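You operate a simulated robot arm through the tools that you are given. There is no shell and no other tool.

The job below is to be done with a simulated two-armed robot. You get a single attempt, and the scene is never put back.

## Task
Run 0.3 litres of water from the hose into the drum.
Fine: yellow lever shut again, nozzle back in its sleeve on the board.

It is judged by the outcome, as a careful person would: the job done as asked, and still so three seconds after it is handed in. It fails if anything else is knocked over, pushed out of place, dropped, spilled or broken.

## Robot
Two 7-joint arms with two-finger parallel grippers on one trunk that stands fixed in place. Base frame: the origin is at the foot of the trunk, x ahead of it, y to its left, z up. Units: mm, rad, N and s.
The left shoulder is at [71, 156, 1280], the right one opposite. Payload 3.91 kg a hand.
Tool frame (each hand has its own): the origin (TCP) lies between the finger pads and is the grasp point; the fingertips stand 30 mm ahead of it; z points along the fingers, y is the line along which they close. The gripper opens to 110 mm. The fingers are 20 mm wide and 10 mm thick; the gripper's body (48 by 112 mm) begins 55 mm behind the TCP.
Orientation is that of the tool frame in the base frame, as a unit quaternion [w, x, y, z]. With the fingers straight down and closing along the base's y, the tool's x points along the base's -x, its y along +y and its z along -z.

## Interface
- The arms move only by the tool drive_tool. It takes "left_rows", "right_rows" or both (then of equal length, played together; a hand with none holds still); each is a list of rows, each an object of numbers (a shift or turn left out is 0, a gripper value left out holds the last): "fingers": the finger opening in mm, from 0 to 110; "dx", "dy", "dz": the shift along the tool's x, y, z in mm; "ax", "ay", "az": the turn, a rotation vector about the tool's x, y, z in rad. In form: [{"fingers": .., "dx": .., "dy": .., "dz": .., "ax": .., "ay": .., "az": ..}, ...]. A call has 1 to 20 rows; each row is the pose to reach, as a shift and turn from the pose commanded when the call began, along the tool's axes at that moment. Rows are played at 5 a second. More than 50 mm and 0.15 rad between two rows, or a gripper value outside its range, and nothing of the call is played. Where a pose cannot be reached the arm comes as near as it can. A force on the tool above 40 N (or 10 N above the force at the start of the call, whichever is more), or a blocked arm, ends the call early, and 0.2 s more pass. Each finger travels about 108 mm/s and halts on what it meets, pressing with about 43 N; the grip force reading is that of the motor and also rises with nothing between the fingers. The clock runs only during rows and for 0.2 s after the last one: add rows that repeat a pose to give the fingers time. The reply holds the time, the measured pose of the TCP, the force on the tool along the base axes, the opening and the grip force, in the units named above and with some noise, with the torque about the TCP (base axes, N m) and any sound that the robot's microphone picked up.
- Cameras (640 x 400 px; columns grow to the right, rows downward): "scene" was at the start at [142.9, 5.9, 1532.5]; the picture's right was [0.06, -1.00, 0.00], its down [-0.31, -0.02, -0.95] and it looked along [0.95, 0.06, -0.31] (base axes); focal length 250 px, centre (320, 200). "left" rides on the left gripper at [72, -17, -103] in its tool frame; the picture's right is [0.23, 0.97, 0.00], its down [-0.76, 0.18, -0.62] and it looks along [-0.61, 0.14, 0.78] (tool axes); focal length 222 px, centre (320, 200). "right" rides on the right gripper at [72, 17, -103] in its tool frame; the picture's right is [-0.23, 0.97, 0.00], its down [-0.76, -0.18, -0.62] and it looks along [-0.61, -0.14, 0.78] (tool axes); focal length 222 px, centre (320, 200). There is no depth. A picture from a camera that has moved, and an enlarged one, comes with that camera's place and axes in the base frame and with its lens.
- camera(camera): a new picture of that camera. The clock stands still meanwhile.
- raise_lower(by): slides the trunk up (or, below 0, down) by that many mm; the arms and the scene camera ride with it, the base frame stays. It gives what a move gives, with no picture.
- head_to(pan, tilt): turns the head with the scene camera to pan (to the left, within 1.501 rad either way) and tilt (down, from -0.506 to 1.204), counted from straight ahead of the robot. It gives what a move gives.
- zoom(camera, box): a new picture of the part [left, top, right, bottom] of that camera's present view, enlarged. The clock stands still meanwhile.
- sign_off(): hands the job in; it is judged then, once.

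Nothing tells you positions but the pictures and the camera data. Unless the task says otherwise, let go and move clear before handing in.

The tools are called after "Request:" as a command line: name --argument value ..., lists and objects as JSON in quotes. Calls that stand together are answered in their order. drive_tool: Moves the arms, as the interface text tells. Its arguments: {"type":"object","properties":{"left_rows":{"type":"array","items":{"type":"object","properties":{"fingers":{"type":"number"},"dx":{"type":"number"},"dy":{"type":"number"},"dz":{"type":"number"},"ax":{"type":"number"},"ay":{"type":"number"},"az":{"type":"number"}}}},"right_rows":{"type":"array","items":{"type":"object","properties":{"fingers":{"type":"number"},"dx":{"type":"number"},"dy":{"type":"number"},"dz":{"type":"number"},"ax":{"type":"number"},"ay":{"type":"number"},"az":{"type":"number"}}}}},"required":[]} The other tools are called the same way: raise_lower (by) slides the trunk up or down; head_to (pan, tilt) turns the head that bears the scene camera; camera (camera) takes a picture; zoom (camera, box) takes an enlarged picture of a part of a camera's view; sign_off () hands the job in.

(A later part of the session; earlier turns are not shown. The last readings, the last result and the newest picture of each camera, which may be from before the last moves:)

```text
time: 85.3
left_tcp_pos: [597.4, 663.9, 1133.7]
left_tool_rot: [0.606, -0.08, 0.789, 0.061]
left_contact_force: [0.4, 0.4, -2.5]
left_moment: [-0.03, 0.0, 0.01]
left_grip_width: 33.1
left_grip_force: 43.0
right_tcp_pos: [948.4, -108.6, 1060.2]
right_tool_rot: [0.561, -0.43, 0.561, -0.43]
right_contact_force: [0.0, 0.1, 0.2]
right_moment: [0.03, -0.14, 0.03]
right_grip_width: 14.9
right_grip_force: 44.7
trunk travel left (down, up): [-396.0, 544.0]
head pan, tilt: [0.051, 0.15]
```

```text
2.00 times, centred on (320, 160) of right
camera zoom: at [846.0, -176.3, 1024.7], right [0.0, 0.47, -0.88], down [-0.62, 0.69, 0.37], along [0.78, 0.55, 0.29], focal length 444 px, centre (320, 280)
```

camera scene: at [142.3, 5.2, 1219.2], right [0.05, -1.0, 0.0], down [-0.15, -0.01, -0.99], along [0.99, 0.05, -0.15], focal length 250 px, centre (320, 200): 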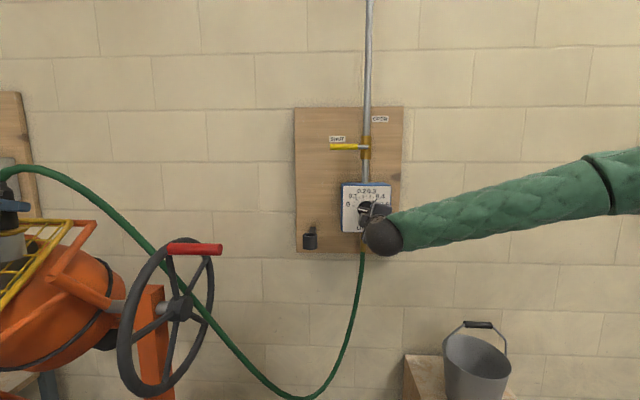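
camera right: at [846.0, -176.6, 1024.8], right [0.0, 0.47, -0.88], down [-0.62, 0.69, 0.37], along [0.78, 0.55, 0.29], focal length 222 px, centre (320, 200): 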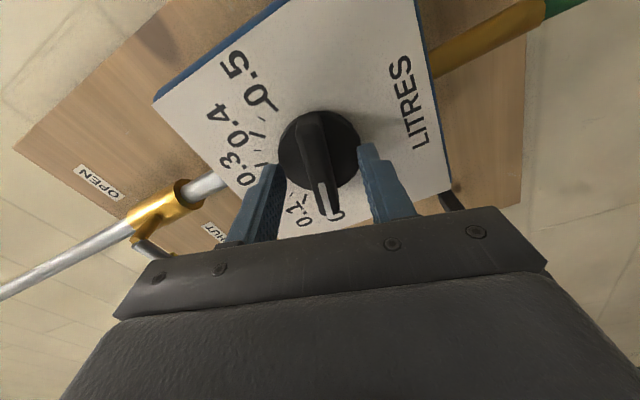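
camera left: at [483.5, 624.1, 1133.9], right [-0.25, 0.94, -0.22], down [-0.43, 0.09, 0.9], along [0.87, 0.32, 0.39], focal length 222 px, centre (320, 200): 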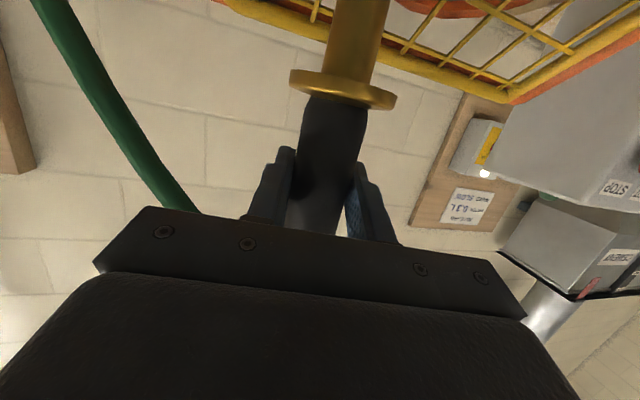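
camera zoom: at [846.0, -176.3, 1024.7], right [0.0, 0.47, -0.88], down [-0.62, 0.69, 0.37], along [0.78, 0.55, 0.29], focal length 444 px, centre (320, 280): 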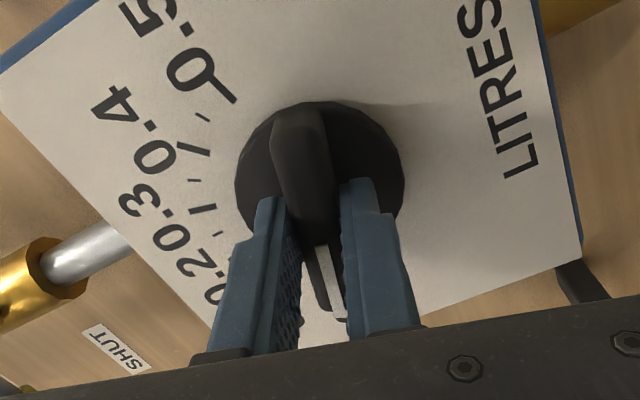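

Gripped on the bar (15 mm). I'll turn it clockwise in a small first step to see whether it turns freely.

Request:
drive_tool --right_rows '[{"az": 0.12}, {"az": 0.24, "dy": -0.6}, {"az": 0.36, "dy": -0.9}, {"az": 0.36, "dy": -0.9}]'

Request:
zoom --camera "right" --box '[220, 60, 420, 260]'

Request:
zoom --camera "scene" --box '[320, 165, 420, 265]'

```text
time: 86.3
left_tcp_pos: [597.3, 661.7, 1134.2]
left_tool_rot: [0.607, -0.079, 0.788, 0.06]
left_contact_force: [-0.4, -0.4, -2.4]
left_moment: [0.0, 0.02, 0.0]
left_grip_width: 33.0
left_grip_force: 42.8
right_tcp_pos: [947.6, -109.0, 1060.9]
right_tool_rot: [0.628, -0.324, 0.63, -0.322]
right_contact_force: [-25.1, -1.9, -25.0]
right_moment: [0.03, -0.08, -0.01]
right_grip_width: 14.8
right_grip_force: 44.6
trunk travel left (down, up): [-396.0, 544.0]
head pan, tilt: [0.051, 0.15]
```

```text
2.00 times, centred on (320, 160) of right
camera zoom: at [845.8, -159.8, 1004.4], right [0.0, 0.75, -0.66], down [-0.62, 0.51, 0.59], along [0.78, 0.41, 0.47], focal length 444 px, centre (320, 280)
```

zoom: 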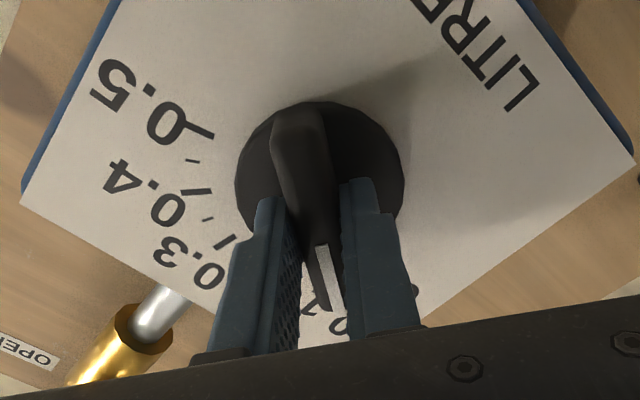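

```text
4.00 times, centred on (370, 215) of scene
camera zoom: at [142.1, 4.7, 1218.9], right [0.05, -1.0, 0.0], down [-0.15, -0.01, -0.99], along [0.99, 0.05, -0.15], focal length 1001 px, centre (120, 140)
```

zoom: 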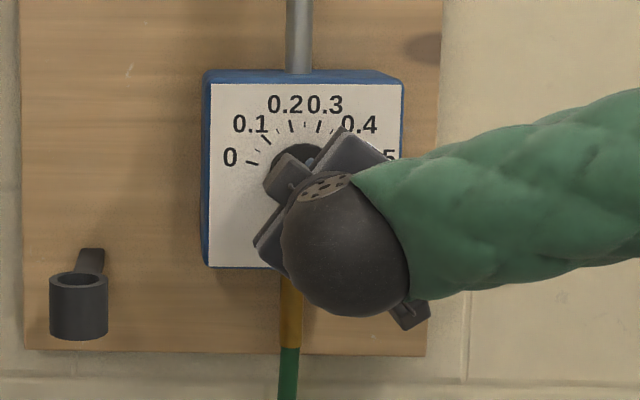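

The knob turns with the hand (now near 0.07) but there's about 25 N of side load, so my rotation centre is slightly off. I'll relieve by shifting 1 mm down and 1 mm back.

Request:
drive_tool --right_rows '[{"dx": 0.6, "dy": 0.8, "dz": -1}, {"dx": 0.6, "dy": 0.8, "dz": -1}]'

```text
time: 86.9
left_tcp_pos: [598.3, 662.4, 1132.3]
left_tool_rot: [0.606, -0.079, 0.789, 0.061]
left_contact_force: [-0.3, -0.3, -2.1]
left_moment: [-0.02, 0.0, 0.0]
left_grip_width: 33.0
left_grip_force: 42.8
right_tcp_pos: [950.4, -109.3, 1061.0]
right_tool_rot: [0.629, -0.322, 0.63, -0.323]
right_contact_force: [-30.7, -3.1, -32.1]
right_moment: [0.02, 0.6, -0.66]
right_grip_width: 14.9
right_grip_force: 45.3
trunk travel left (down, up): [-396.0, 544.0]
head pan, tilt: [0.051, 0.15]
```

The load rose rather than fell. I'll hold still for a moment and re-read before deciding.

Request:
drive_tool --right_rows '[{"dx": 0}, {"dx": 0}]'

Request:
zoom --camera "right" --box '[220, 60, 420, 260]'

```text
time: 87.5
left_tcp_pos: [598.1, 660.2, 1132.6]
left_tool_rot: [0.606, -0.079, 0.789, 0.06]
left_contact_force: [1.0, 0.4, -2.8]
left_moment: [0.0, -0.01, 0.01]
left_grip_width: 32.6
left_grip_force: 42.9
right_tcp_pos: [948.2, -109.6, 1061.4]
right_tool_rot: [0.629, -0.323, 0.63, -0.322]
right_contact_force: [-37.2, -3.9, -39.1]
right_moment: [0.02, 0.74, -0.62]
right_grip_width: 14.9
right_grip_force: 45.2
trunk travel left (down, up): [-396.0, 544.0]
head pan, tilt: [0.051, 0.15]
```

```text
2.00 times, centred on (320, 160) of right
camera zoom: at [845.9, -159.9, 1004.4], right [0.0, 0.75, -0.66], down [-0.62, 0.52, 0.59], along [0.78, 0.41, 0.47], focal length 444 px, centre (320, 280)
```

zoom: 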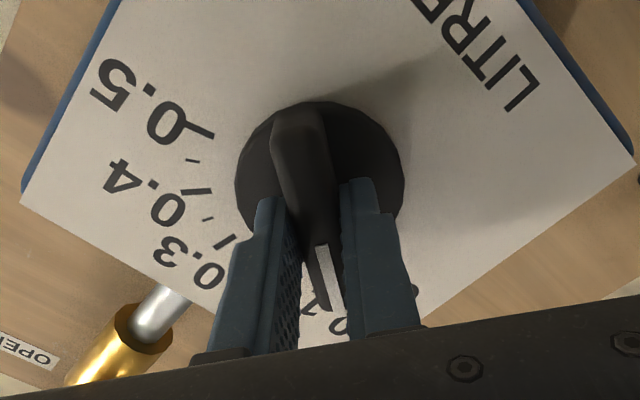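

The load keeps creeping up while holding, so something is wedged. I'll open the fingers a little to relieve it and see whether the knob stays put.

Request:
drive_tool --right_rows '[{"fingers": 24}, {"fingers": 24}]'

Request:
zoom --camera "right" --box '[220, 60, 420, 260]'

```text
time: 88.1
left_tcp_pos: [598.1, 661.9, 1134.1]
left_tool_rot: [0.607, -0.08, 0.789, 0.061]
left_contact_force: [0.6, -0.2, -2.1]
left_moment: [-0.01, -0.01, 0.01]
left_grip_width: 33.0
left_grip_force: 42.4
right_tcp_pos: [949.2, -109.4, 1064.9]
right_tool_rot: [0.63, -0.323, 0.628, -0.323]
right_contact_force: [-0.3, 0.0, 0.0]
right_moment: [0.01, 0.01, -0.01]
right_grip_width: 24.2
right_grip_force: 0.0
trunk travel left (down, up): [-396.0, 544.0]
head pan, tilt: [0.051, 0.15]
```

```text
2.00 times, centred on (320, 160) of right
camera zoom: at [846.7, -159.2, 1007.7], right [0.0, 0.75, -0.66], down [-0.62, 0.52, 0.59], along [0.78, 0.41, 0.47], focal length 444 px, centre (320, 280)
```

zoom: 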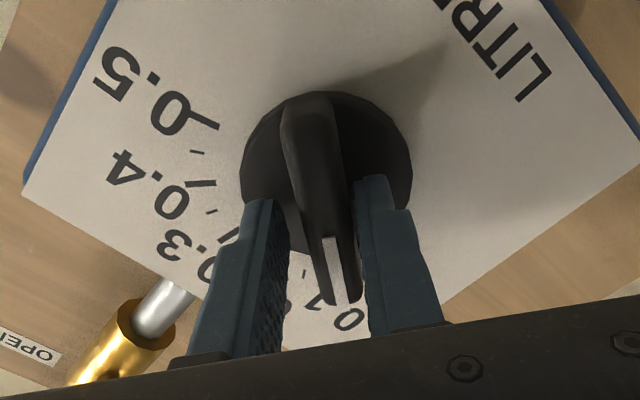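

Knob stayed at its new angle and the load vanished. I'll re-read the settled pose.

Request:
drive_tool --right_rows '[{"dx": 0}, {"dx": 0}, {"dx": 0}]'

Request:
drive_tool --right_rows '[{"dx": 0}, {"dx": 0}, {"dx": 0}]'

Request:
camera --camera "right"

```text
time: 88.9
left_tcp_pos: [597.3, 659.9, 1134.2]
left_tool_rot: [0.606, -0.08, 0.789, 0.062]
left_contact_force: [-0.3, 0.1, -2.7]
left_moment: [-0.02, 0.0, -0.02]
left_grip_width: 32.9
left_grip_force: 43.1
right_tcp_pos: [948.4, -108.3, 1062.4]
right_tool_rot: [0.629, -0.323, 0.629, -0.322]
right_contact_force: [-0.6, -0.3, 0.0]
right_moment: [0.02, 0.01, 0.03]
right_grip_width: 23.8
right_grip_force: 0.1
trunk travel left (down, up): [-396.0, 544.0]
head pan, tilt: [0.051, 0.15]
```

```text
time: 89.7
left_tcp_pos: [598.0, 660.0, 1133.6]
left_tool_rot: [0.606, -0.08, 0.789, 0.061]
left_contact_force: [0.1, 0.5, -1.9]
left_moment: [-0.04, 0.0, -0.02]
left_grip_width: 32.9
left_grip_force: 42.9
right_tcp_pos: [949.7, -109.2, 1063.0]
right_tool_rot: [0.629, -0.324, 0.629, -0.323]
right_contact_force: [-0.2, 0.3, -1.1]
right_moment: [0.01, -0.01, -0.01]
right_grip_width: 23.8
right_grip_force: 0.1
trunk travel left (down, up): [-396.0, 544.0]
head pan, tilt: [0.051, 0.15]
```

```text
taken
camera right: at [846.2, -159.2, 1006.1], right [0.0, 0.75, -0.66], down [-0.62, 0.52, 0.59], along [0.78, 0.41, 0.47], focal length 222 px, centre (320, 200)
```

right: 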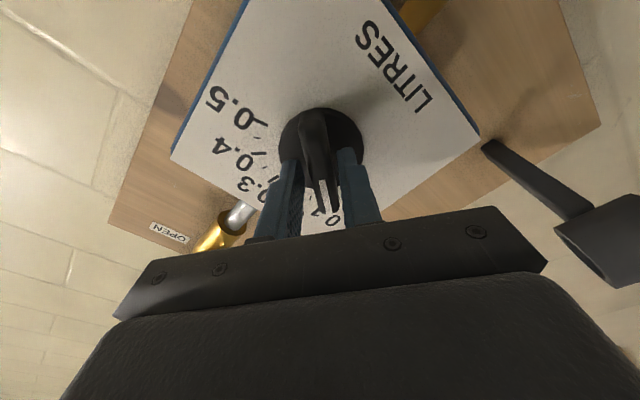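

The view shows the knob axis is about 2 mm to one finger's side and 4 mm along the bar from my TCP, i.e. at about y −111.5, z 1059. I'll re-centre and use a loose straddle (18 mm) to turn it without side load.

Request:
drive_tool --right_rows '[{"dx": 2.2, "dy": 1}, {"dx": 4.4, "dy": 2}, {"dx": 4.4, "dy": 2, "fingers": 18}, {"dx": 4.4, "dy": 2, "fingers": 18}]'

Request:
zoom --camera "right" --box '[220, 60, 420, 260]'

```text
time: 90.7
left_tcp_pos: [598.6, 661.7, 1132.3]
left_tool_rot: [0.606, -0.08, 0.789, 0.061]
left_contact_force: [-0.1, 0.1, -1.4]
left_moment: [0.02, 0.0, -0.01]
left_grip_width: 33.0
left_grip_force: 42.8
right_tcp_pos: [948.8, -111.4, 1058.0]
right_tool_rot: [0.629, -0.324, 0.629, -0.322]
right_contact_force: [0.0, 0.3, 0.4]
right_moment: [0.0, -0.01, -0.01]
right_grip_width: 18.1
right_grip_force: 0.0
trunk travel left (down, up): [-396.0, 544.0]
head pan, tilt: [0.051, 0.15]
```

```text
2.00 times, centred on (320, 160) of right
camera zoom: at [845.9, -161.7, 1001.7], right [0.0, 0.75, -0.66], down [-0.62, 0.52, 0.59], along [0.78, 0.41, 0.47], focal length 444 px, centre (320, 280)
```

zoom: 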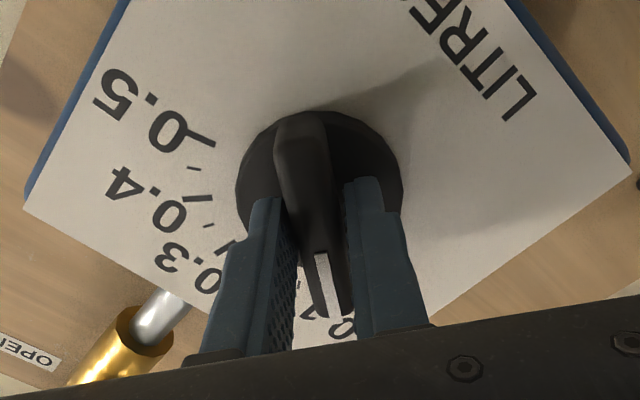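

Centred with no load. I'll rotate further in steps.

Request:
drive_tool --right_rows '[{"az": 0.13}, {"az": 0.26}, {"az": 0.39}, {"az": 0.52}, {"az": 0.65}, {"az": 0.65}]'

Request:
zoom --camera "right" --box '[220, 60, 420, 260]'

Request:
zoom --camera "scene" --box '[320, 165, 420, 265]'

```text
time: 92.1
left_tcp_pos: [598.4, 661.0, 1132.5]
left_tool_rot: [0.607, -0.08, 0.788, 0.061]
left_contact_force: [-1.0, -0.9, -1.7]
left_moment: [0.0, -0.02, 0.05]
left_grip_width: 32.9
left_grip_force: 43.0
right_tcp_pos: [948.6, -110.9, 1058.2]
right_tool_rot: [0.699, -0.105, 0.7, -0.103]
right_contact_force: [-1.2, 1.8, -0.6]
right_moment: [-0.04, 0.03, 0.02]
right_grip_width: 18.8
right_grip_force: 0.6
trunk travel left (down, up): [-396.0, 544.0]
head pan, tilt: [0.051, 0.15]
```

```text
2.00 times, centred on (320, 160) of right
camera zoom: at [846.3, -117.5, 983.5], right [0.0, 1.0, -0.07], down [-0.62, 0.05, 0.78], along [0.78, 0.04, 0.62], focal length 444 px, centre (320, 280)
```

zoom: 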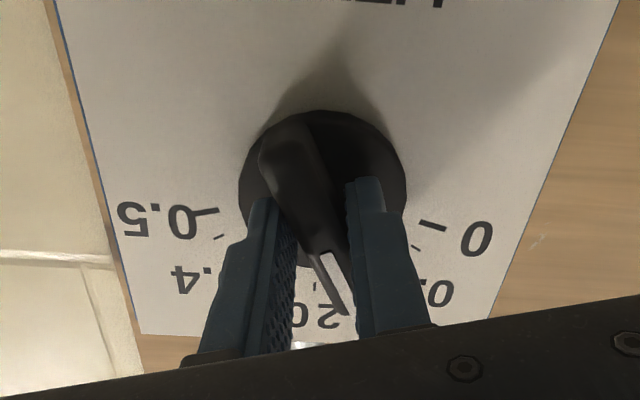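

```text
4.00 times, centred on (370, 215) of scene
camera zoom: at [142.3, 5.2, 1219.2], right [0.05, -1.0, 0.0], down [-0.15, -0.01, -0.99], along [0.99, 0.05, -0.15], focal length 1001 px, centre (120, 140)
```

zoom: 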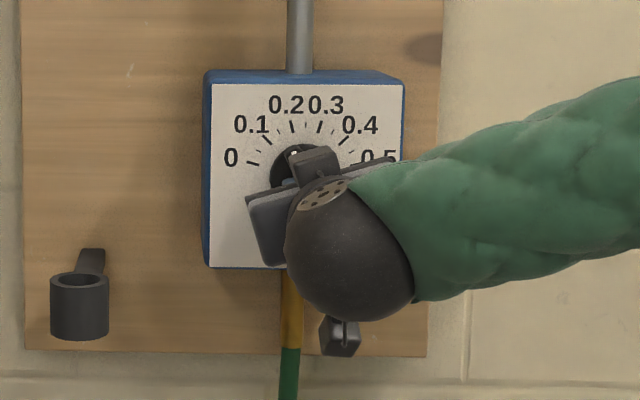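

Turning smoothly with almost no load; the pointer lags the hand a little. I'll keep going toward 0.3.

Request:
drive_tool --right_rows '[{"az": 0.12}, {"az": 0.24}, {"az": 0.36}, {"az": 0.48}, {"az": 0.58}, {"az": 0.58}]'

Request:
zoom --camera "right" --box '[220, 60, 420, 260]'

Request:
zoom --camera "scene" --box '[320, 165, 420, 265]'

```text
time: 93.5
left_tcp_pos: [597.3, 662.4, 1132.7]
left_tool_rot: [0.606, -0.079, 0.789, 0.06]
left_contact_force: [0.4, -0.4, -1.5]
left_moment: [0.0, 0.01, -0.01]
left_grip_width: 32.8
left_grip_force: 42.8
right_tcp_pos: [948.3, -112.6, 1058.4]
right_tool_rot: [0.7, 0.099, 0.7, 0.099]
right_contact_force: [2.3, 3.5, 2.4]
right_moment: [0.0, 0.03, 0.08]
right_grip_width: 20.2
right_grip_force: 2.0
trunk travel left (down, up): [-396.0, 544.0]
head pan, tilt: [0.051, 0.15]
```

```text
2.00 times, centred on (320, 160) of right
camera zoom: at [845.4, -76.6, 992.8], right [0.0, 0.87, 0.49], down [-0.62, -0.38, 0.68], along [0.78, -0.31, 0.54], focal length 444 px, centre (320, 280)
```

zoom: 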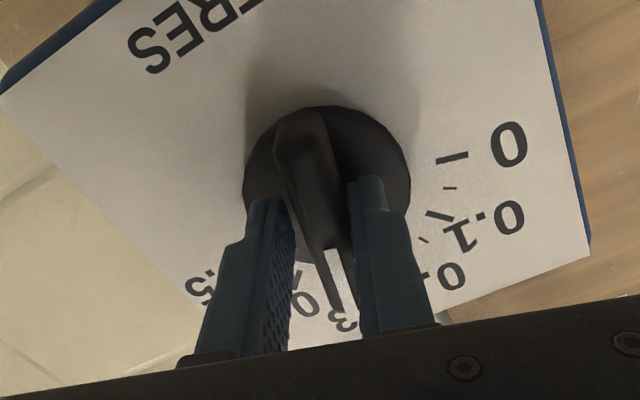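

```text
4.00 times, centred on (370, 215) of scene
camera zoom: at [142.4, 5.6, 1219.2], right [0.05, -1.0, 0.0], down [-0.15, -0.01, -0.99], along [0.99, 0.05, -0.15], focal length 1001 px, centre (120, 140)
```

zoom: 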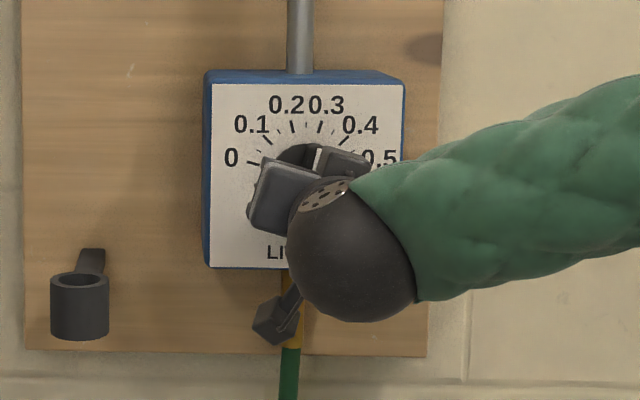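

The marker now points close to 0.3. I'll open and back off to read it clearly.

Request:
drive_tool --right_rows '[{"fingers": 36}, {"dz": -30}, {"dz": -70}, {"dz": -110}, {"dz": -110}]'

Request:
camera --camera "right"

Request:
zoom --camera "scene" --box '[330, 170, 410, 250]'

```text
time: 94.7
left_tcp_pos: [598.8, 662.3, 1132.4]
left_tool_rot: [0.607, -0.08, 0.789, 0.061]
left_contact_force: [-0.1, 0.4, -1.9]
left_moment: [0.01, -0.03, -0.02]
left_grip_width: 32.8
left_grip_force: 43.3
right_tcp_pos: [839.3, -113.4, 1058.3]
right_tool_rot: [0.7, 0.099, 0.7, 0.099]
right_contact_force: [1.7, 0.0, -0.3]
right_moment: [-0.02, 0.02, 0.02]
right_grip_width: 36.0
right_grip_force: 0.1
trunk travel left (down, up): [-396.0, 544.0]
head pan, tilt: [0.051, 0.15]
```

```text
taken
camera right: at [736.6, -78.7, 993.1], right [0.0, 0.87, 0.49], down [-0.62, -0.38, 0.68], along [0.78, -0.3, 0.54], focal length 222 px, centre (320, 200)
```

right: 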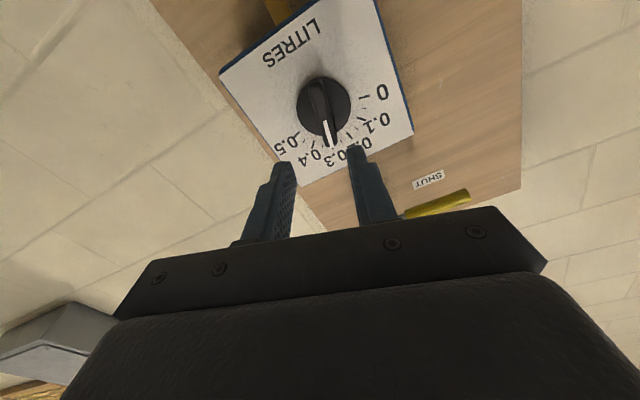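

```text
5.00 times, centred on (370, 210) of scene
camera zoom: at [142.4, 5.8, 1219.2], right [0.05, -1.0, 0.0], down [-0.15, -0.01, -0.99], along [0.99, 0.05, -0.15], focal length 1252 px, centre (70, 150)
```

zoom: 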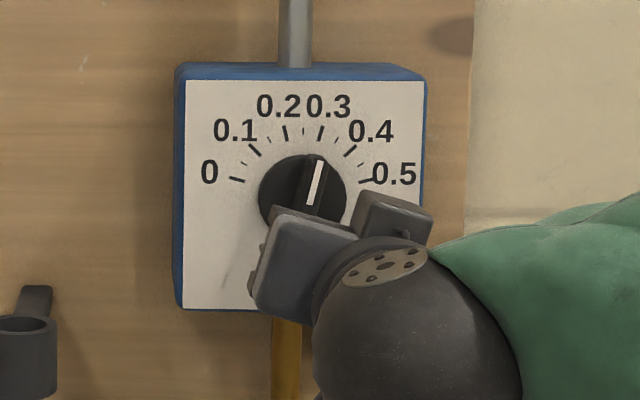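

The marker reads slightly under 0.3. I'll zoom more tightly for an accurate reading.

Request:
zoom --camera "scene" --box '[350, 185, 390, 220]'

Request:
zoom --camera "right" --box '[260, 40, 400, 190]'

```text
11.43 times, centred on (370, 202) of scene
camera zoom: at [142.4, 5.8, 1219.2], right [0.05, -1.0, 0.0], down [-0.15, -0.01, -0.99], along [0.99, 0.05, -0.15], focal length 2861 px, centre (-251, 171)
```

zoom: 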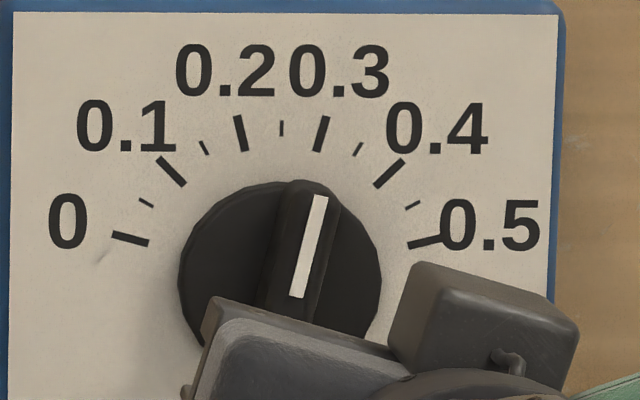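

```text
2.67 times, centred on (330, 115) of right
camera zoom: at [736.6, -78.7, 993.1], right [0.0, 0.87, 0.49], down [-0.62, -0.38, 0.68], along [0.78, -0.3, 0.54], focal length 592 px, centre (293, 427)
```

zoom: 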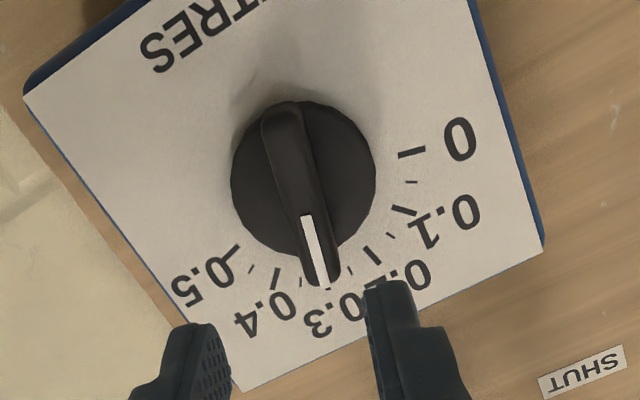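

It reads about 0.29. I'll go back in with the hand at exactly the 0.3 angle (15° roll) and close firmly, so the pads square the bar to that angle.

Request:
drive_tool --right_rows '[{"az": -0.019, "dz": 40, "fingers": 36}, {"az": -0.019, "dz": 80}, {"az": -0.019, "dz": 109}, {"az": -0.019, "dz": 109, "fingers": 20}, {"az": -0.019, "dz": 109, "fingers": 8}, {"az": -0.019, "dz": 109, "fingers": 8}, {"az": -0.019, "dz": 109, "fingers": 8}]'

Request:
zoom --camera "right" --box '[220, 60, 420, 260]'

```text
time: 96.3
left_tcp_pos: [598.0, 663.2, 1132.7]
left_tool_rot: [0.606, -0.08, 0.789, 0.06]
left_contact_force: [-0.3, 0.5, -2.4]
left_moment: [-0.02, 0.04, -0.03]
left_grip_width: 32.9
left_grip_force: 42.9
right_tcp_pos: [947.5, -110.4, 1058.3]
right_tool_rot: [0.701, 0.092, 0.701, 0.093]
right_contact_force: [7.5, 9.5, 4.6]
right_moment: [0.01, 0.03, 0.23]
right_grip_width: 14.9
right_grip_force: 45.2
trunk travel left (down, up): [-396.0, 544.0]
head pan, tilt: [0.051, 0.15]
```

```text
2.00 times, centred on (320, 160) of right
camera zoom: at [843.9, -76.2, 992.7], right [0.0, 0.88, 0.47], down [-0.62, -0.37, 0.69], along [0.78, -0.29, 0.55], focal length 444 px, centre (320, 280)
```

zoom: 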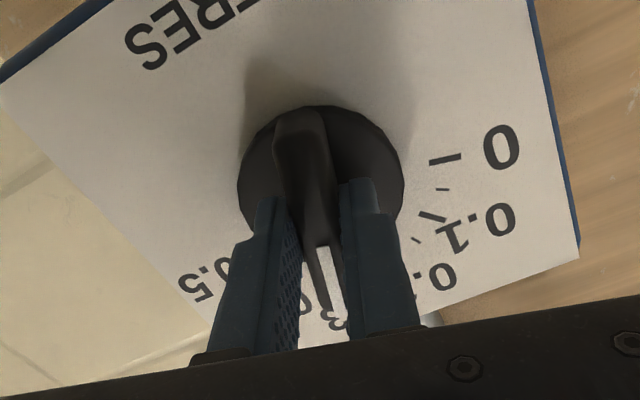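

The hand roll is exactly 15° with the bar squared in the pads. I'll open, back off and read again.

Request:
drive_tool --right_rows '[{"fingers": 30}, {"fingers": 40}, {"dz": -35}, {"dz": -75}, {"dz": -115}, {"dz": -115}]'

Request:
zoom --camera "scene" --box '[350, 185, 390, 220]'

Request:
zoom --camera "right" --box '[260, 40, 400, 190]'

```text
time: 97.7
left_tcp_pos: [597.5, 662.1, 1132.5]
left_tool_rot: [0.606, -0.079, 0.789, 0.06]
left_contact_force: [0.6, 0.4, -1.8]
left_moment: [0.01, 0.02, 0.0]
left_grip_width: 32.8
left_grip_force: 43.1
right_tcp_pos: [832.6, -111.2, 1061.2]
right_tool_rot: [0.701, 0.092, 0.701, 0.093]
right_contact_force: [0.8, -0.5, 0.4]
right_moment: [0.03, -0.01, 0.01]
right_grip_width: 40.0
right_grip_force: 0.0
trunk travel left (down, up): [-396.0, 544.0]
head pan, tilt: [0.051, 0.15]
```

```text
11.43 times, centred on (370, 202) of scene
camera zoom: at [142.5, 5.5, 1219.1], right [0.05, -1.0, 0.0], down [-0.15, -0.01, -0.99], along [0.99, 0.05, -0.15], focal length 2861 px, centre (-251, 171)
```

zoom: 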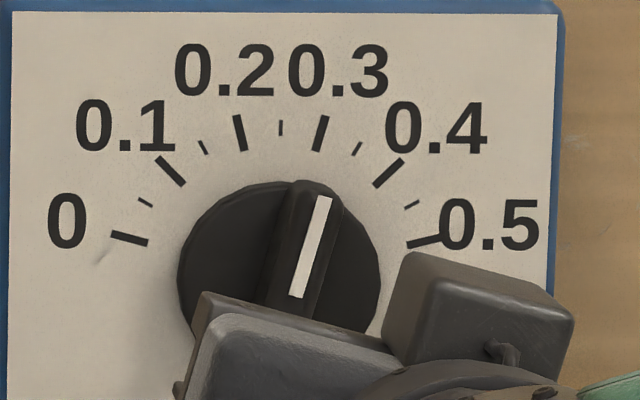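

```text
2.67 times, centred on (330, 115) of right
camera zoom: at [729.1, -77.9, 995.8], right [0.0, 0.88, 0.47], down [-0.62, -0.37, 0.69], along [0.78, -0.29, 0.55], focal length 592 px, centre (293, 427)
```

zoom: 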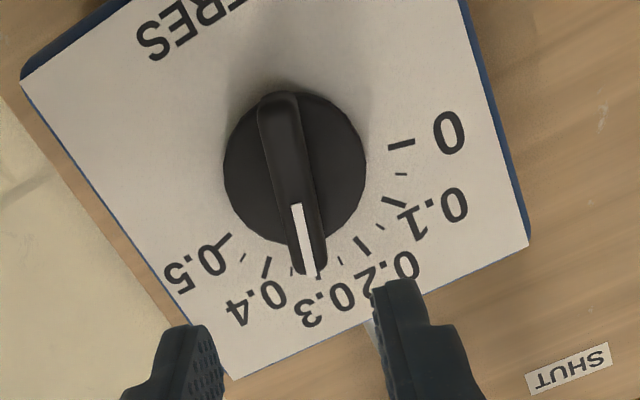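

The dial now reads 0.30. Next I'll take the right hand up to the lever, rolled so the fingers straddle it from above and below, which lets me both open and shut it by rotating with it.

Request:
drive_tool --right_rows '[{"dx": -13.5, "dy": 11, "dz": 3.6, "az": -0.141, "fingers": 46}, {"dx": -27, "dy": 22, "dz": 7.2, "az": -0.282}, {"dx": -40.6, "dy": 33.1, "dz": 10.8, "az": -0.423}, {"dx": -54.1, "dy": 44.1, "dz": 14.5, "az": -0.564}, {"dx": -67.7, "dy": 55.2, "dz": 18.1, "az": -0.705}, {"dx": -81.2, "dy": 66.2, "dz": 21.7, "az": -0.846}, {"dx": -94.7, "dy": 77.2, "dz": 25.3, "az": -0.987}, {"dx": -108.2, "dy": 88.2, "dz": 28.9, "az": -1.128}, {"dx": -121.8, "dy": 99.3, "dz": 32.5, "az": -1.269}, {"dx": -135.3, "dy": 110.3, "dz": 36.2, "az": -1.41}, {"dx": -148.8, "dy": 121.3, "dz": 39.8, "az": -1.551}, {"dx": -162.4, "dy": 132.4, "dz": 43.4, "az": -1.692}, {"dx": -175.9, "dy": 143.4, "dz": 47, "az": -1.833}, {"dx": -175.9, "dy": 143.4, "dz": 47, "az": -1.833}]'

Request:
camera --camera "right"

Request:
camera --camera "scene"

```text
time: 100.7
left_tcp_pos: [597.4, 661.5, 1134.6]
left_tool_rot: [0.607, -0.079, 0.789, 0.061]
left_contact_force: [-0.5, -0.6, -2.6]
left_moment: [0.02, 0.04, 0.0]
left_grip_width: 33.0
left_grip_force: 42.9
right_tcp_pos: [881.8, -18.4, 1263.2]
right_tool_rot: [-0.499, 0.501, -0.5, 0.5]
right_contact_force: [0.0, 0.3, 0.3]
right_moment: [0.03, -0.01, -0.01]
right_grip_width: 46.4
right_grip_force: 0.0
trunk travel left (down, up): [-396.0, 544.0]
head pan, tilt: [0.051, 0.15]
```

```text
taken
camera right: at [778.8, -93.4, 1246.3], right [0.0, 0.23, -0.97], down [-0.62, 0.76, 0.18], along [0.78, 0.61, 0.14], focal length 222 px, centre (320, 200)
```

right: 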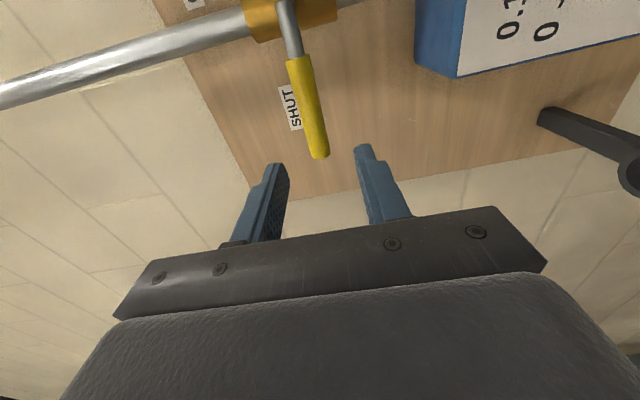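

```text
taken
camera scene: at [142.6, 4.8, 1219.1], right [0.05, -1.0, 0.0], down [-0.15, -0.01, -0.99], along [0.99, 0.05, -0.15], focal length 250 px, centre (320, 200)
```

scene: 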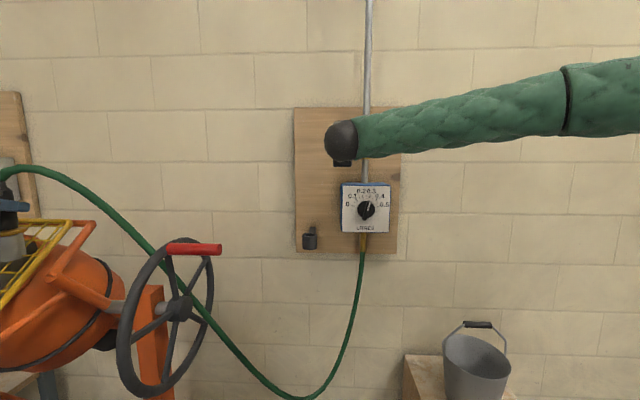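

The lever sits between the fingers at z ≈ 1270. I'll move forward to straddle it and narrow the gap.

Request:
drive_tool --right_rows '[{"dx": 0.8, "dy": -5, "dz": 30}, {"dx": 1.6, "dy": -6.5, "dz": 65}, {"dx": 1.6, "dy": -6.5, "dz": 96}, {"dx": 1.6, "dy": -6.5, "dz": 96, "fingers": 34}, {"dx": 1.6, "dy": -6.5, "dz": 96, "fingers": 34}]'

Request:
camera --camera "right"

```text
time: 101.9
left_tcp_pos: [596.9, 662.4, 1133.3]
left_tool_rot: [0.607, -0.079, 0.789, 0.06]
left_contact_force: [1.0, -0.5, -2.2]
left_moment: [0.01, 0.0, 0.01]
left_grip_width: 32.6
left_grip_force: 42.5
right_tcp_pos: [976.2, -19.9, 1269.5]
right_tool_rot: [0.5, -0.5, 0.501, -0.499]
right_contact_force: [0.0, -0.7, -0.4]
right_moment: [-0.01, -0.03, -0.01]
right_grip_width: 33.8
right_grip_force: 0.0
trunk travel left (down, up): [-396.0, 544.0]
head pan, tilt: [0.051, 0.15]
```

```text
taken
camera right: at [873.4, -93.7, 1252.3], right [0.0, 0.23, -0.97], down [-0.62, 0.76, 0.18], along [0.78, 0.61, 0.14], focal length 222 px, centre (320, 200)
```

right: 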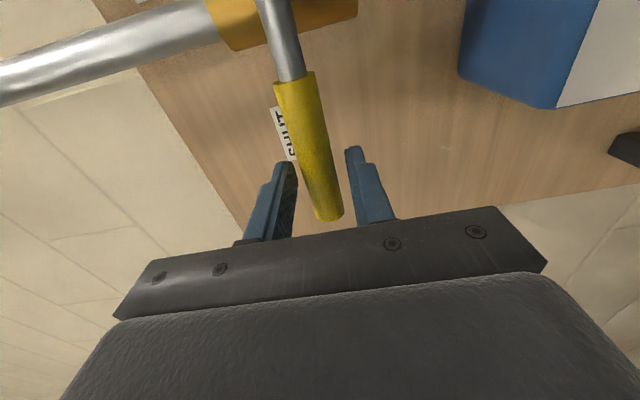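

The fingers straddle the lever without touching. I'll start opening: first about 25°, then check the dial and any sound.

Request:
drive_tool --right_rows '[{"dx": 0.9, "dy": -12.5, "az": 0.148}, {"dx": 3.7, "dy": -24.8, "az": 0.296}, {"dx": 8.2, "dy": -36.5, "az": 0.444}]'

Request:
camera --camera "right"

Request:
zoom --camera "scene" --box '[330, 170, 400, 240]'

```text
time: 102.7
left_tcp_pos: [598.9, 660.8, 1133.5]
left_tool_rot: [0.606, -0.08, 0.789, 0.061]
left_contact_force: [-0.3, -0.4, -1.9]
left_moment: [-0.02, 0.04, 0.01]
left_grip_width: 32.8
left_grip_force: 43.2
right_tcp_pos: [976.3, -29.4, 1308.6]
right_tool_rot: [0.598, -0.377, 0.598, -0.377]
right_contact_force: [-0.1, 0.1, -2.4]
right_moment: [-0.05, 0.07, 0.0]
right_grip_width: 35.2
right_grip_force: 1.5
trunk travel left (down, up): [-396.0, 544.0]
head pan, tilt: [0.051, 0.15]
```

```text
taken
camera right: at [873.9, -88.1, 1262.1], right [0.0, 0.62, -0.78], down [-0.62, 0.61, 0.49], along [0.78, 0.49, 0.39], focal length 222 px, centre (320, 200)
```

right: 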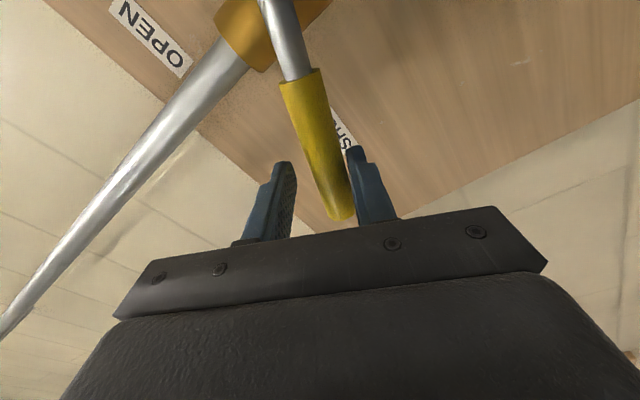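

```text
5.71 times, centred on (365, 205) of scene
camera zoom: at [142.6, 5.2, 1219.2], right [0.05, -1.0, 0.0], down [-0.15, -0.01, -0.99], along [0.99, 0.05, -0.15], focal length 1430 px, centre (63, 171)
```

zoom: 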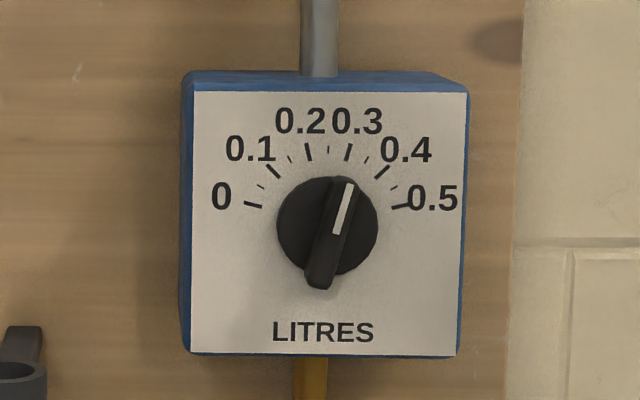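

The lever moves easily; no flow yet and the dial still reads 0.3. I'll continue the arc.

Request:
drive_tool --right_rows '[{"dx": 0.9, "dy": -12.5, "az": 0.148}, {"dx": 3.7, "dy": -24.8, "az": 0.296}, {"dx": 8.2, "dy": -36.5, "az": 0.444}]'

Request:
zoom --camera "scene" --box '[330, 170, 400, 240]'

Request:
camera --camera "scene"

```text
time: 103.5
left_tcp_pos: [596.9, 661.5, 1133.3]
left_tool_rot: [0.606, -0.08, 0.789, 0.06]
left_contact_force: [-0.4, -0.8, -2.0]
left_moment: [0.0, -0.02, -0.04]
left_grip_width: 32.8
left_grip_force: 42.8
right_tcp_pos: [978.0, -52.0, 1337.1]
right_tool_rot: [0.666, -0.236, 0.667, -0.236]
right_contact_force: [0.5, 1.9, -1.9]
right_moment: [-0.03, 0.01, 0.02]
right_grip_width: 35.0
right_grip_force: 1.2
trunk travel left (down, up): [-396.0, 544.0]
head pan, tilt: [0.051, 0.15]
```

```text
5.71 times, centred on (365, 205) of scene
camera zoom: at [142.4, 5.1, 1219.2], right [0.05, -1.0, 0.0], down [-0.15, -0.01, -0.99], along [0.99, 0.05, -0.15], focal length 1430 px, centre (63, 171)
```

zoom: 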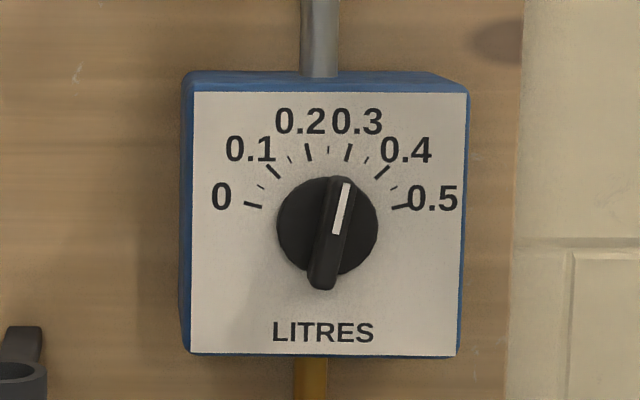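

```text
taken
camera scene: at [142.4, 5.1, 1219.2], right [0.05, -1.0, 0.0], down [-0.15, -0.01, -0.99], along [0.99, 0.05, -0.15], focal length 250 px, centre (320, 200)
```

scene: 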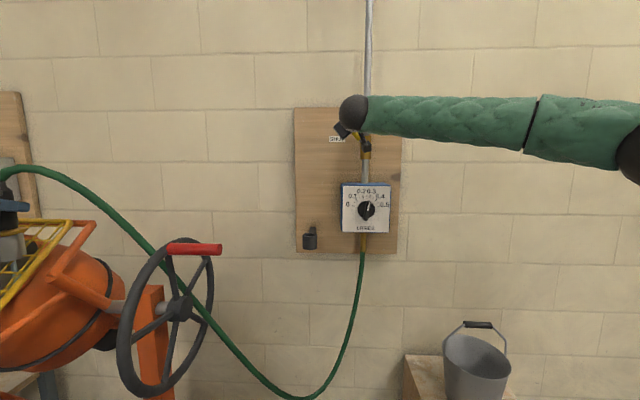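

The marker has started to creep back slightly, so it appears to be a preset meter that counts down. I'll open the lever fully.

Request:
drive_tool --right_rows '[{"dx": 0.9, "dy": -12.5, "az": 0.148}, {"dx": 3.7, "dy": -24.8, "az": 0.296}, {"dx": 8.2, "dy": -36.5, "az": 0.444}, {"dx": 14.5, "dy": -47.4, "az": 0.592}, {"dx": 18.9, "dy": -53.4, "az": 0.68}, {"dx": 18.9, "dy": -53.4, "az": 0.68}]'

Request:
zoom --camera "scene" --box '[330, 170, 400, 240]'

Request:
camera --camera "right"

```text
time: 104.9
left_tcp_pos: [598.2, 662.4, 1132.7]
left_tool_rot: [0.606, -0.08, 0.789, 0.061]
left_contact_force: [0.6, -0.4, -2.2]
left_moment: [-0.02, 0.03, 0.0]
left_grip_width: 33.0
left_grip_force: 43.1
right_tcp_pos: [977.8, -106.4, 1357.1]
right_tool_rot: [0.707, -0.001, 0.707, -0.001]
right_contact_force: [-0.8, 1.6, 0.4]
right_moment: [-0.02, 0.01, 0.02]
right_grip_width: 34.9
right_grip_force: 0.9
trunk travel left (down, up): [-396.0, 544.0]
head pan, tilt: [0.051, 0.15]
```

```text
5.71 times, centred on (365, 205) of scene
camera zoom: at [142.3, 5.3, 1219.2], right [0.05, -1.0, 0.0], down [-0.15, -0.01, -0.99], along [0.99, 0.05, -0.15], focal length 1430 px, centre (63, 171)
```

zoom: 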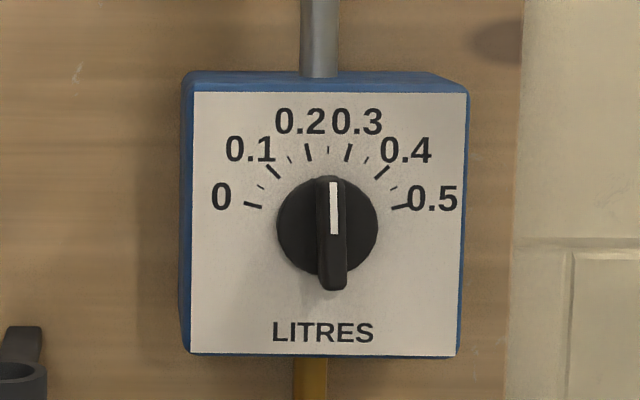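

```text
taken
camera right: at [874.7, -90.5, 1284.1], right [0.0, 0.97, 0.23], down [-0.62, -0.18, 0.76], along [0.78, -0.14, 0.61], focal length 222 px, centre (320, 200)
```

right: 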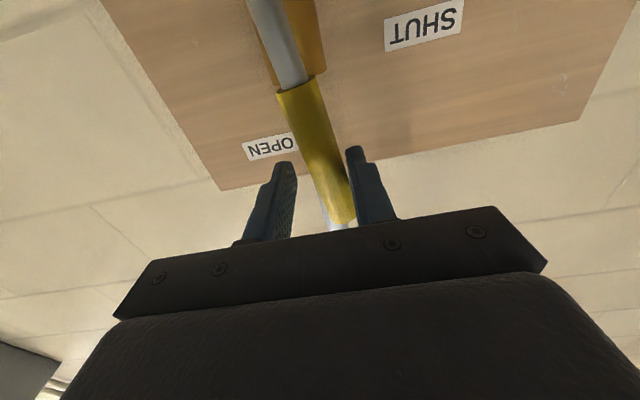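

The dial is down to 0.25, confirming it's counting down as water runs. I'll wait a second and watch the nozzle too.

Request:
drive_tool --right_rows '[{"dx": 0}, {"dx": 0}, {"dx": 0}, {"dx": 0}]'

Request:
zoom --camera "scene" --box '[330, 170, 400, 240]'

Request:
zoom --camera "scene" --box '[0, 150, 130, 300]'

```text
time: 105.9
left_tcp_pos: [599.2, 662.1, 1133.3]
left_tool_rot: [0.607, -0.08, 0.788, 0.061]
left_contact_force: [0.3, 0.1, -2.6]
left_moment: [-0.01, -0.02, 0.0]
left_grip_width: 32.6
left_grip_force: 43.3
right_tcp_pos: [977.7, -106.6, 1357.5]
right_tool_rot: [0.707, -0.001, 0.707, -0.001]
right_contact_force: [-0.1, 0.1, 0.2]
right_moment: [0.03, 0.01, 0.0]
right_grip_width: 34.0
right_grip_force: 0.1
trunk travel left (down, up): [-396.0, 544.0]
head pan, tilt: [0.051, 0.15]
```

```text
5.71 times, centred on (365, 205) of scene
camera zoom: at [142.3, 5.1, 1219.2], right [0.05, -1.0, 0.0], down [-0.15, -0.01, -0.99], along [0.99, 0.05, -0.15], focal length 1430 px, centre (63, 171)
```

zoom: 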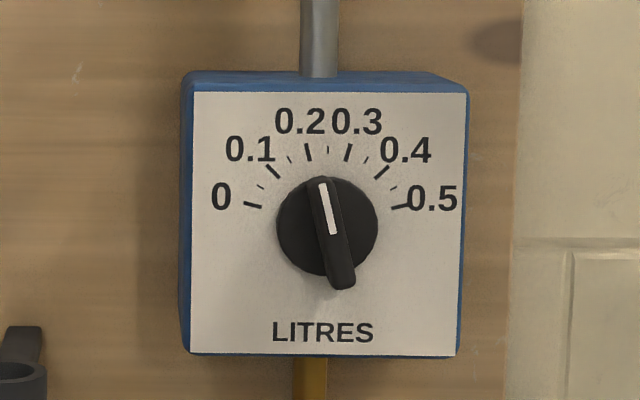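

```text
2.67 times, centred on (65, 225) of scene
camera zoom: at [142.3, 5.1, 1219.2], right [0.05, -1.0, 0.0], down [-0.15, -0.01, -0.99], along [0.99, 0.05, -0.15], focal length 668 px, centre (1000, 133)
```

zoom: 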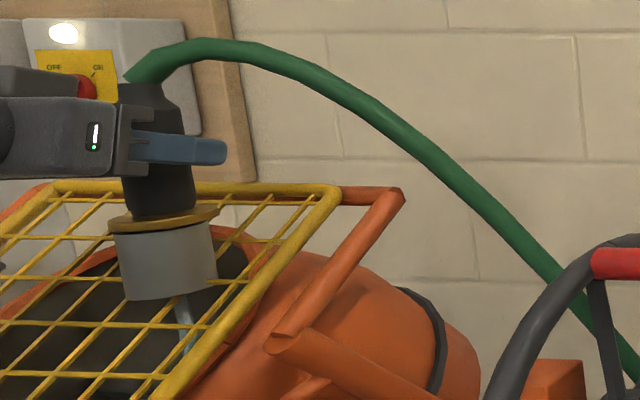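

A water stream is visible entering the drum, and the dial is at about 0.2, dropping about 0.045 L/s. I'll wait 3 s.

Request:
drive_tool --right_rows '[{"dx": 0}, {"dx": 0}, {"dx": 0}, {"dx": 0}, {"dx": 0}, {"dx": 0}, {"dx": 0}, {"dx": 0}, {"dx": 0}, {"dx": 0}, {"dx": 0}, {"dx": 0}, {"dx": 0}]'

Request:
zoom --camera "scene" --box '[330, 170, 400, 240]'

```text
time: 108.7
left_tcp_pos: [598.3, 662.4, 1134.2]
left_tool_rot: [0.607, -0.08, 0.789, 0.061]
left_contact_force: [0.5, -0.2, -1.7]
left_moment: [-0.04, 0.01, -0.01]
left_grip_width: 32.7
left_grip_force: 42.6
right_tcp_pos: [977.3, -105.3, 1357.4]
right_tool_rot: [0.707, -0.001, 0.707, -0.002]
right_contact_force: [-1.1, -0.8, 0.5]
right_moment: [-0.05, -0.02, 0.0]
right_grip_width: 33.9
right_grip_force: 0.0
trunk travel left (down, up): [-396.0, 544.0]
head pan, tilt: [0.051, 0.15]
```

```text
5.71 times, centred on (365, 205) of scene
camera zoom: at [142.3, 5.1, 1219.2], right [0.05, -1.0, 0.0], down [-0.15, -0.01, -0.99], along [0.99, 0.05, -0.15], focal length 1430 px, centre (63, 171)
```

zoom: 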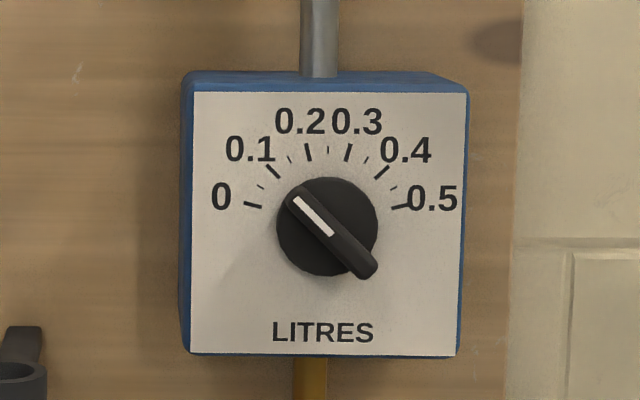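

The dial is at about 0.095. I'll turn the lever back part-way so flow can be cut quickly when the dial reaches 0, in case it does not stop by itself.

Request:
drive_tool --right_rows '[{"dx": 0.9, "dy": 12.5, "az": -0.148}, {"dx": 3.7, "dy": 24.8, "az": -0.296}, {"dx": 8.2, "dy": 36.5, "az": -0.444}, {"dx": 12.8, "dy": 44.7, "az": -0.555}]'

Request:
zoom --camera "scene" --box '[330, 170, 400, 240]'

Request:
camera --camera "right"

```text
time: 109.7
left_tcp_pos: [597.1, 661.4, 1133.4]
left_tool_rot: [0.606, -0.08, 0.789, 0.061]
left_contact_force: [0.1, -0.7, -1.6]
left_moment: [-0.03, 0.03, -0.03]
left_grip_width: 32.7
left_grip_force: 43.0
right_tcp_pos: [977.3, -60.9, 1342.5]
right_tool_rot: [0.679, -0.196, 0.68, -0.195]
right_contact_force: [0.0, -1.8, -0.1]
right_moment: [0.04, 0.02, -0.01]
right_grip_width: 34.9
right_grip_force: 1.1
trunk travel left (down, up): [-396.0, 544.0]
head pan, tilt: [0.051, 0.15]
```

```text
5.71 times, centred on (365, 205) of scene
camera zoom: at [142.3, 5.1, 1219.2], right [0.05, -1.0, 0.0], down [-0.15, -0.01, -0.99], along [0.99, 0.05, -0.15], focal length 1430 px, centre (63, 171)
```

zoom: 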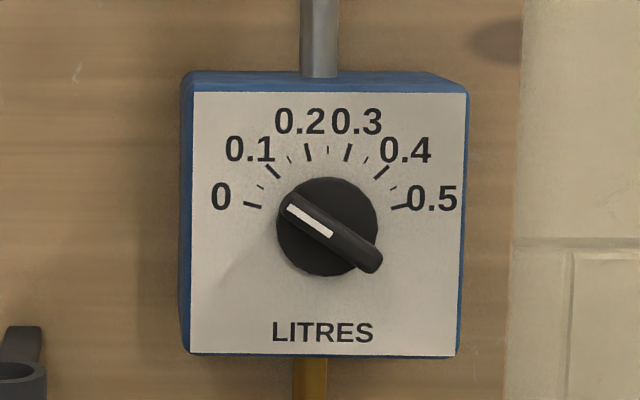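

```text
taken
camera right: at [874.0, -86.2, 1272.1], right [0.0, 0.95, -0.32], down [-0.62, 0.25, 0.74], along [0.78, 0.2, 0.59], focal length 222 px, centre (320, 200)
```

right: 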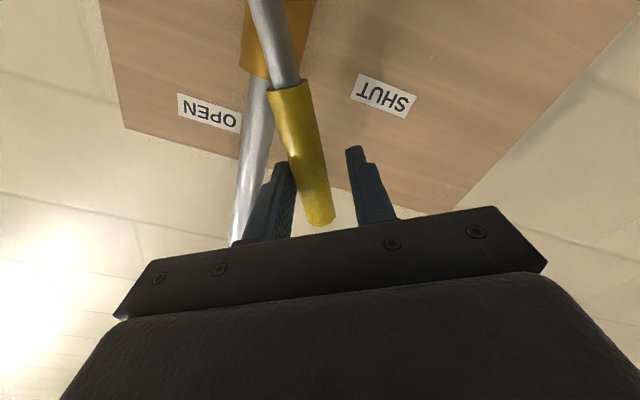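

Dial ≈ 0.06 with the lever at about 65°. I'll wait briefly and re-read.

Request:
drive_tool --right_rows '[{"dx": 0}, {"dx": 0}, {"dx": 0}]'

Request:
zoom --camera "scene" --box '[330, 170, 400, 240]'

```text
time: 110.5
left_tcp_pos: [597.9, 661.5, 1133.2]
left_tool_rot: [0.606, -0.08, 0.789, 0.061]
left_contact_force: [0.5, 0.4, -2.1]
left_moment: [-0.01, -0.01, 0.01]
left_grip_width: 32.8
left_grip_force: 43.3
right_tcp_pos: [976.8, -59.7, 1343.1]
right_tool_rot: [0.679, -0.195, 0.68, -0.196]
right_contact_force: [0.1, 0.7, -0.2]
right_moment: [-0.01, 0.02, 0.01]
right_grip_width: 34.0
right_grip_force: 0.1
trunk travel left (down, up): [-396.0, 544.0]
head pan, tilt: [0.051, 0.15]
```

```text
5.71 times, centred on (365, 205) of scene
camera zoom: at [142.3, 5.2, 1219.2], right [0.05, -1.0, 0.0], down [-0.15, -0.01, -0.99], along [0.99, 0.05, -0.15], focal length 1430 px, centre (63, 171)
```

zoom: 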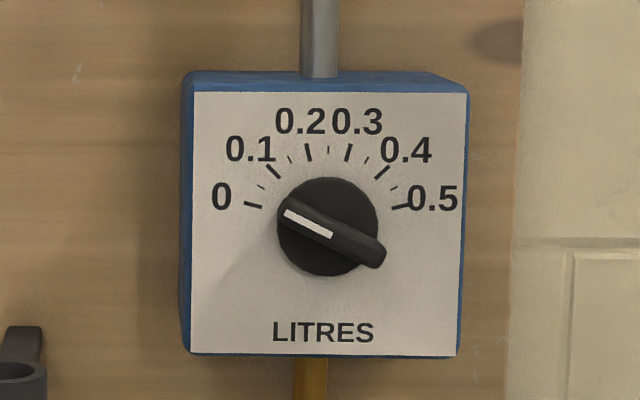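

Dial ≈ 0.038. I'll wait another 0.8 s.

Request:
drive_tool --right_rows '[{"dx": 0}, {"dx": 0}, {"dx": 0}]'

Request:
zoom --camera "scene" --box '[330, 170, 400, 240]'

```text
time: 111.3
left_tcp_pos: [597.2, 662.2, 1131.6]
left_tool_rot: [0.607, -0.08, 0.788, 0.061]
left_contact_force: [-0.7, -0.5, -2.8]
left_moment: [0.02, 0.01, 0.02]
left_grip_width: 33.0
left_grip_force: 43.1
right_tcp_pos: [977.4, -61.3, 1341.9]
right_tool_rot: [0.679, -0.195, 0.68, -0.195]
right_contact_force: [0.0, -0.9, -0.8]
right_moment: [0.01, 0.0, 0.01]
right_grip_width: 33.7
right_grip_force: 0.1
trunk travel left (down, up): [-396.0, 544.0]
head pan, tilt: [0.051, 0.15]
```

```text
5.71 times, centred on (365, 205) of scene
camera zoom: at [142.3, 5.2, 1219.2], right [0.05, -1.0, 0.0], down [-0.15, -0.01, -0.99], along [0.99, 0.05, -0.15], focal length 1430 px, centre (63, 171)
```

zoom: 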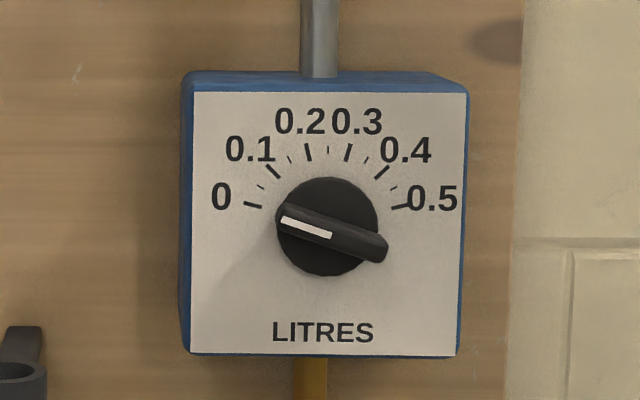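

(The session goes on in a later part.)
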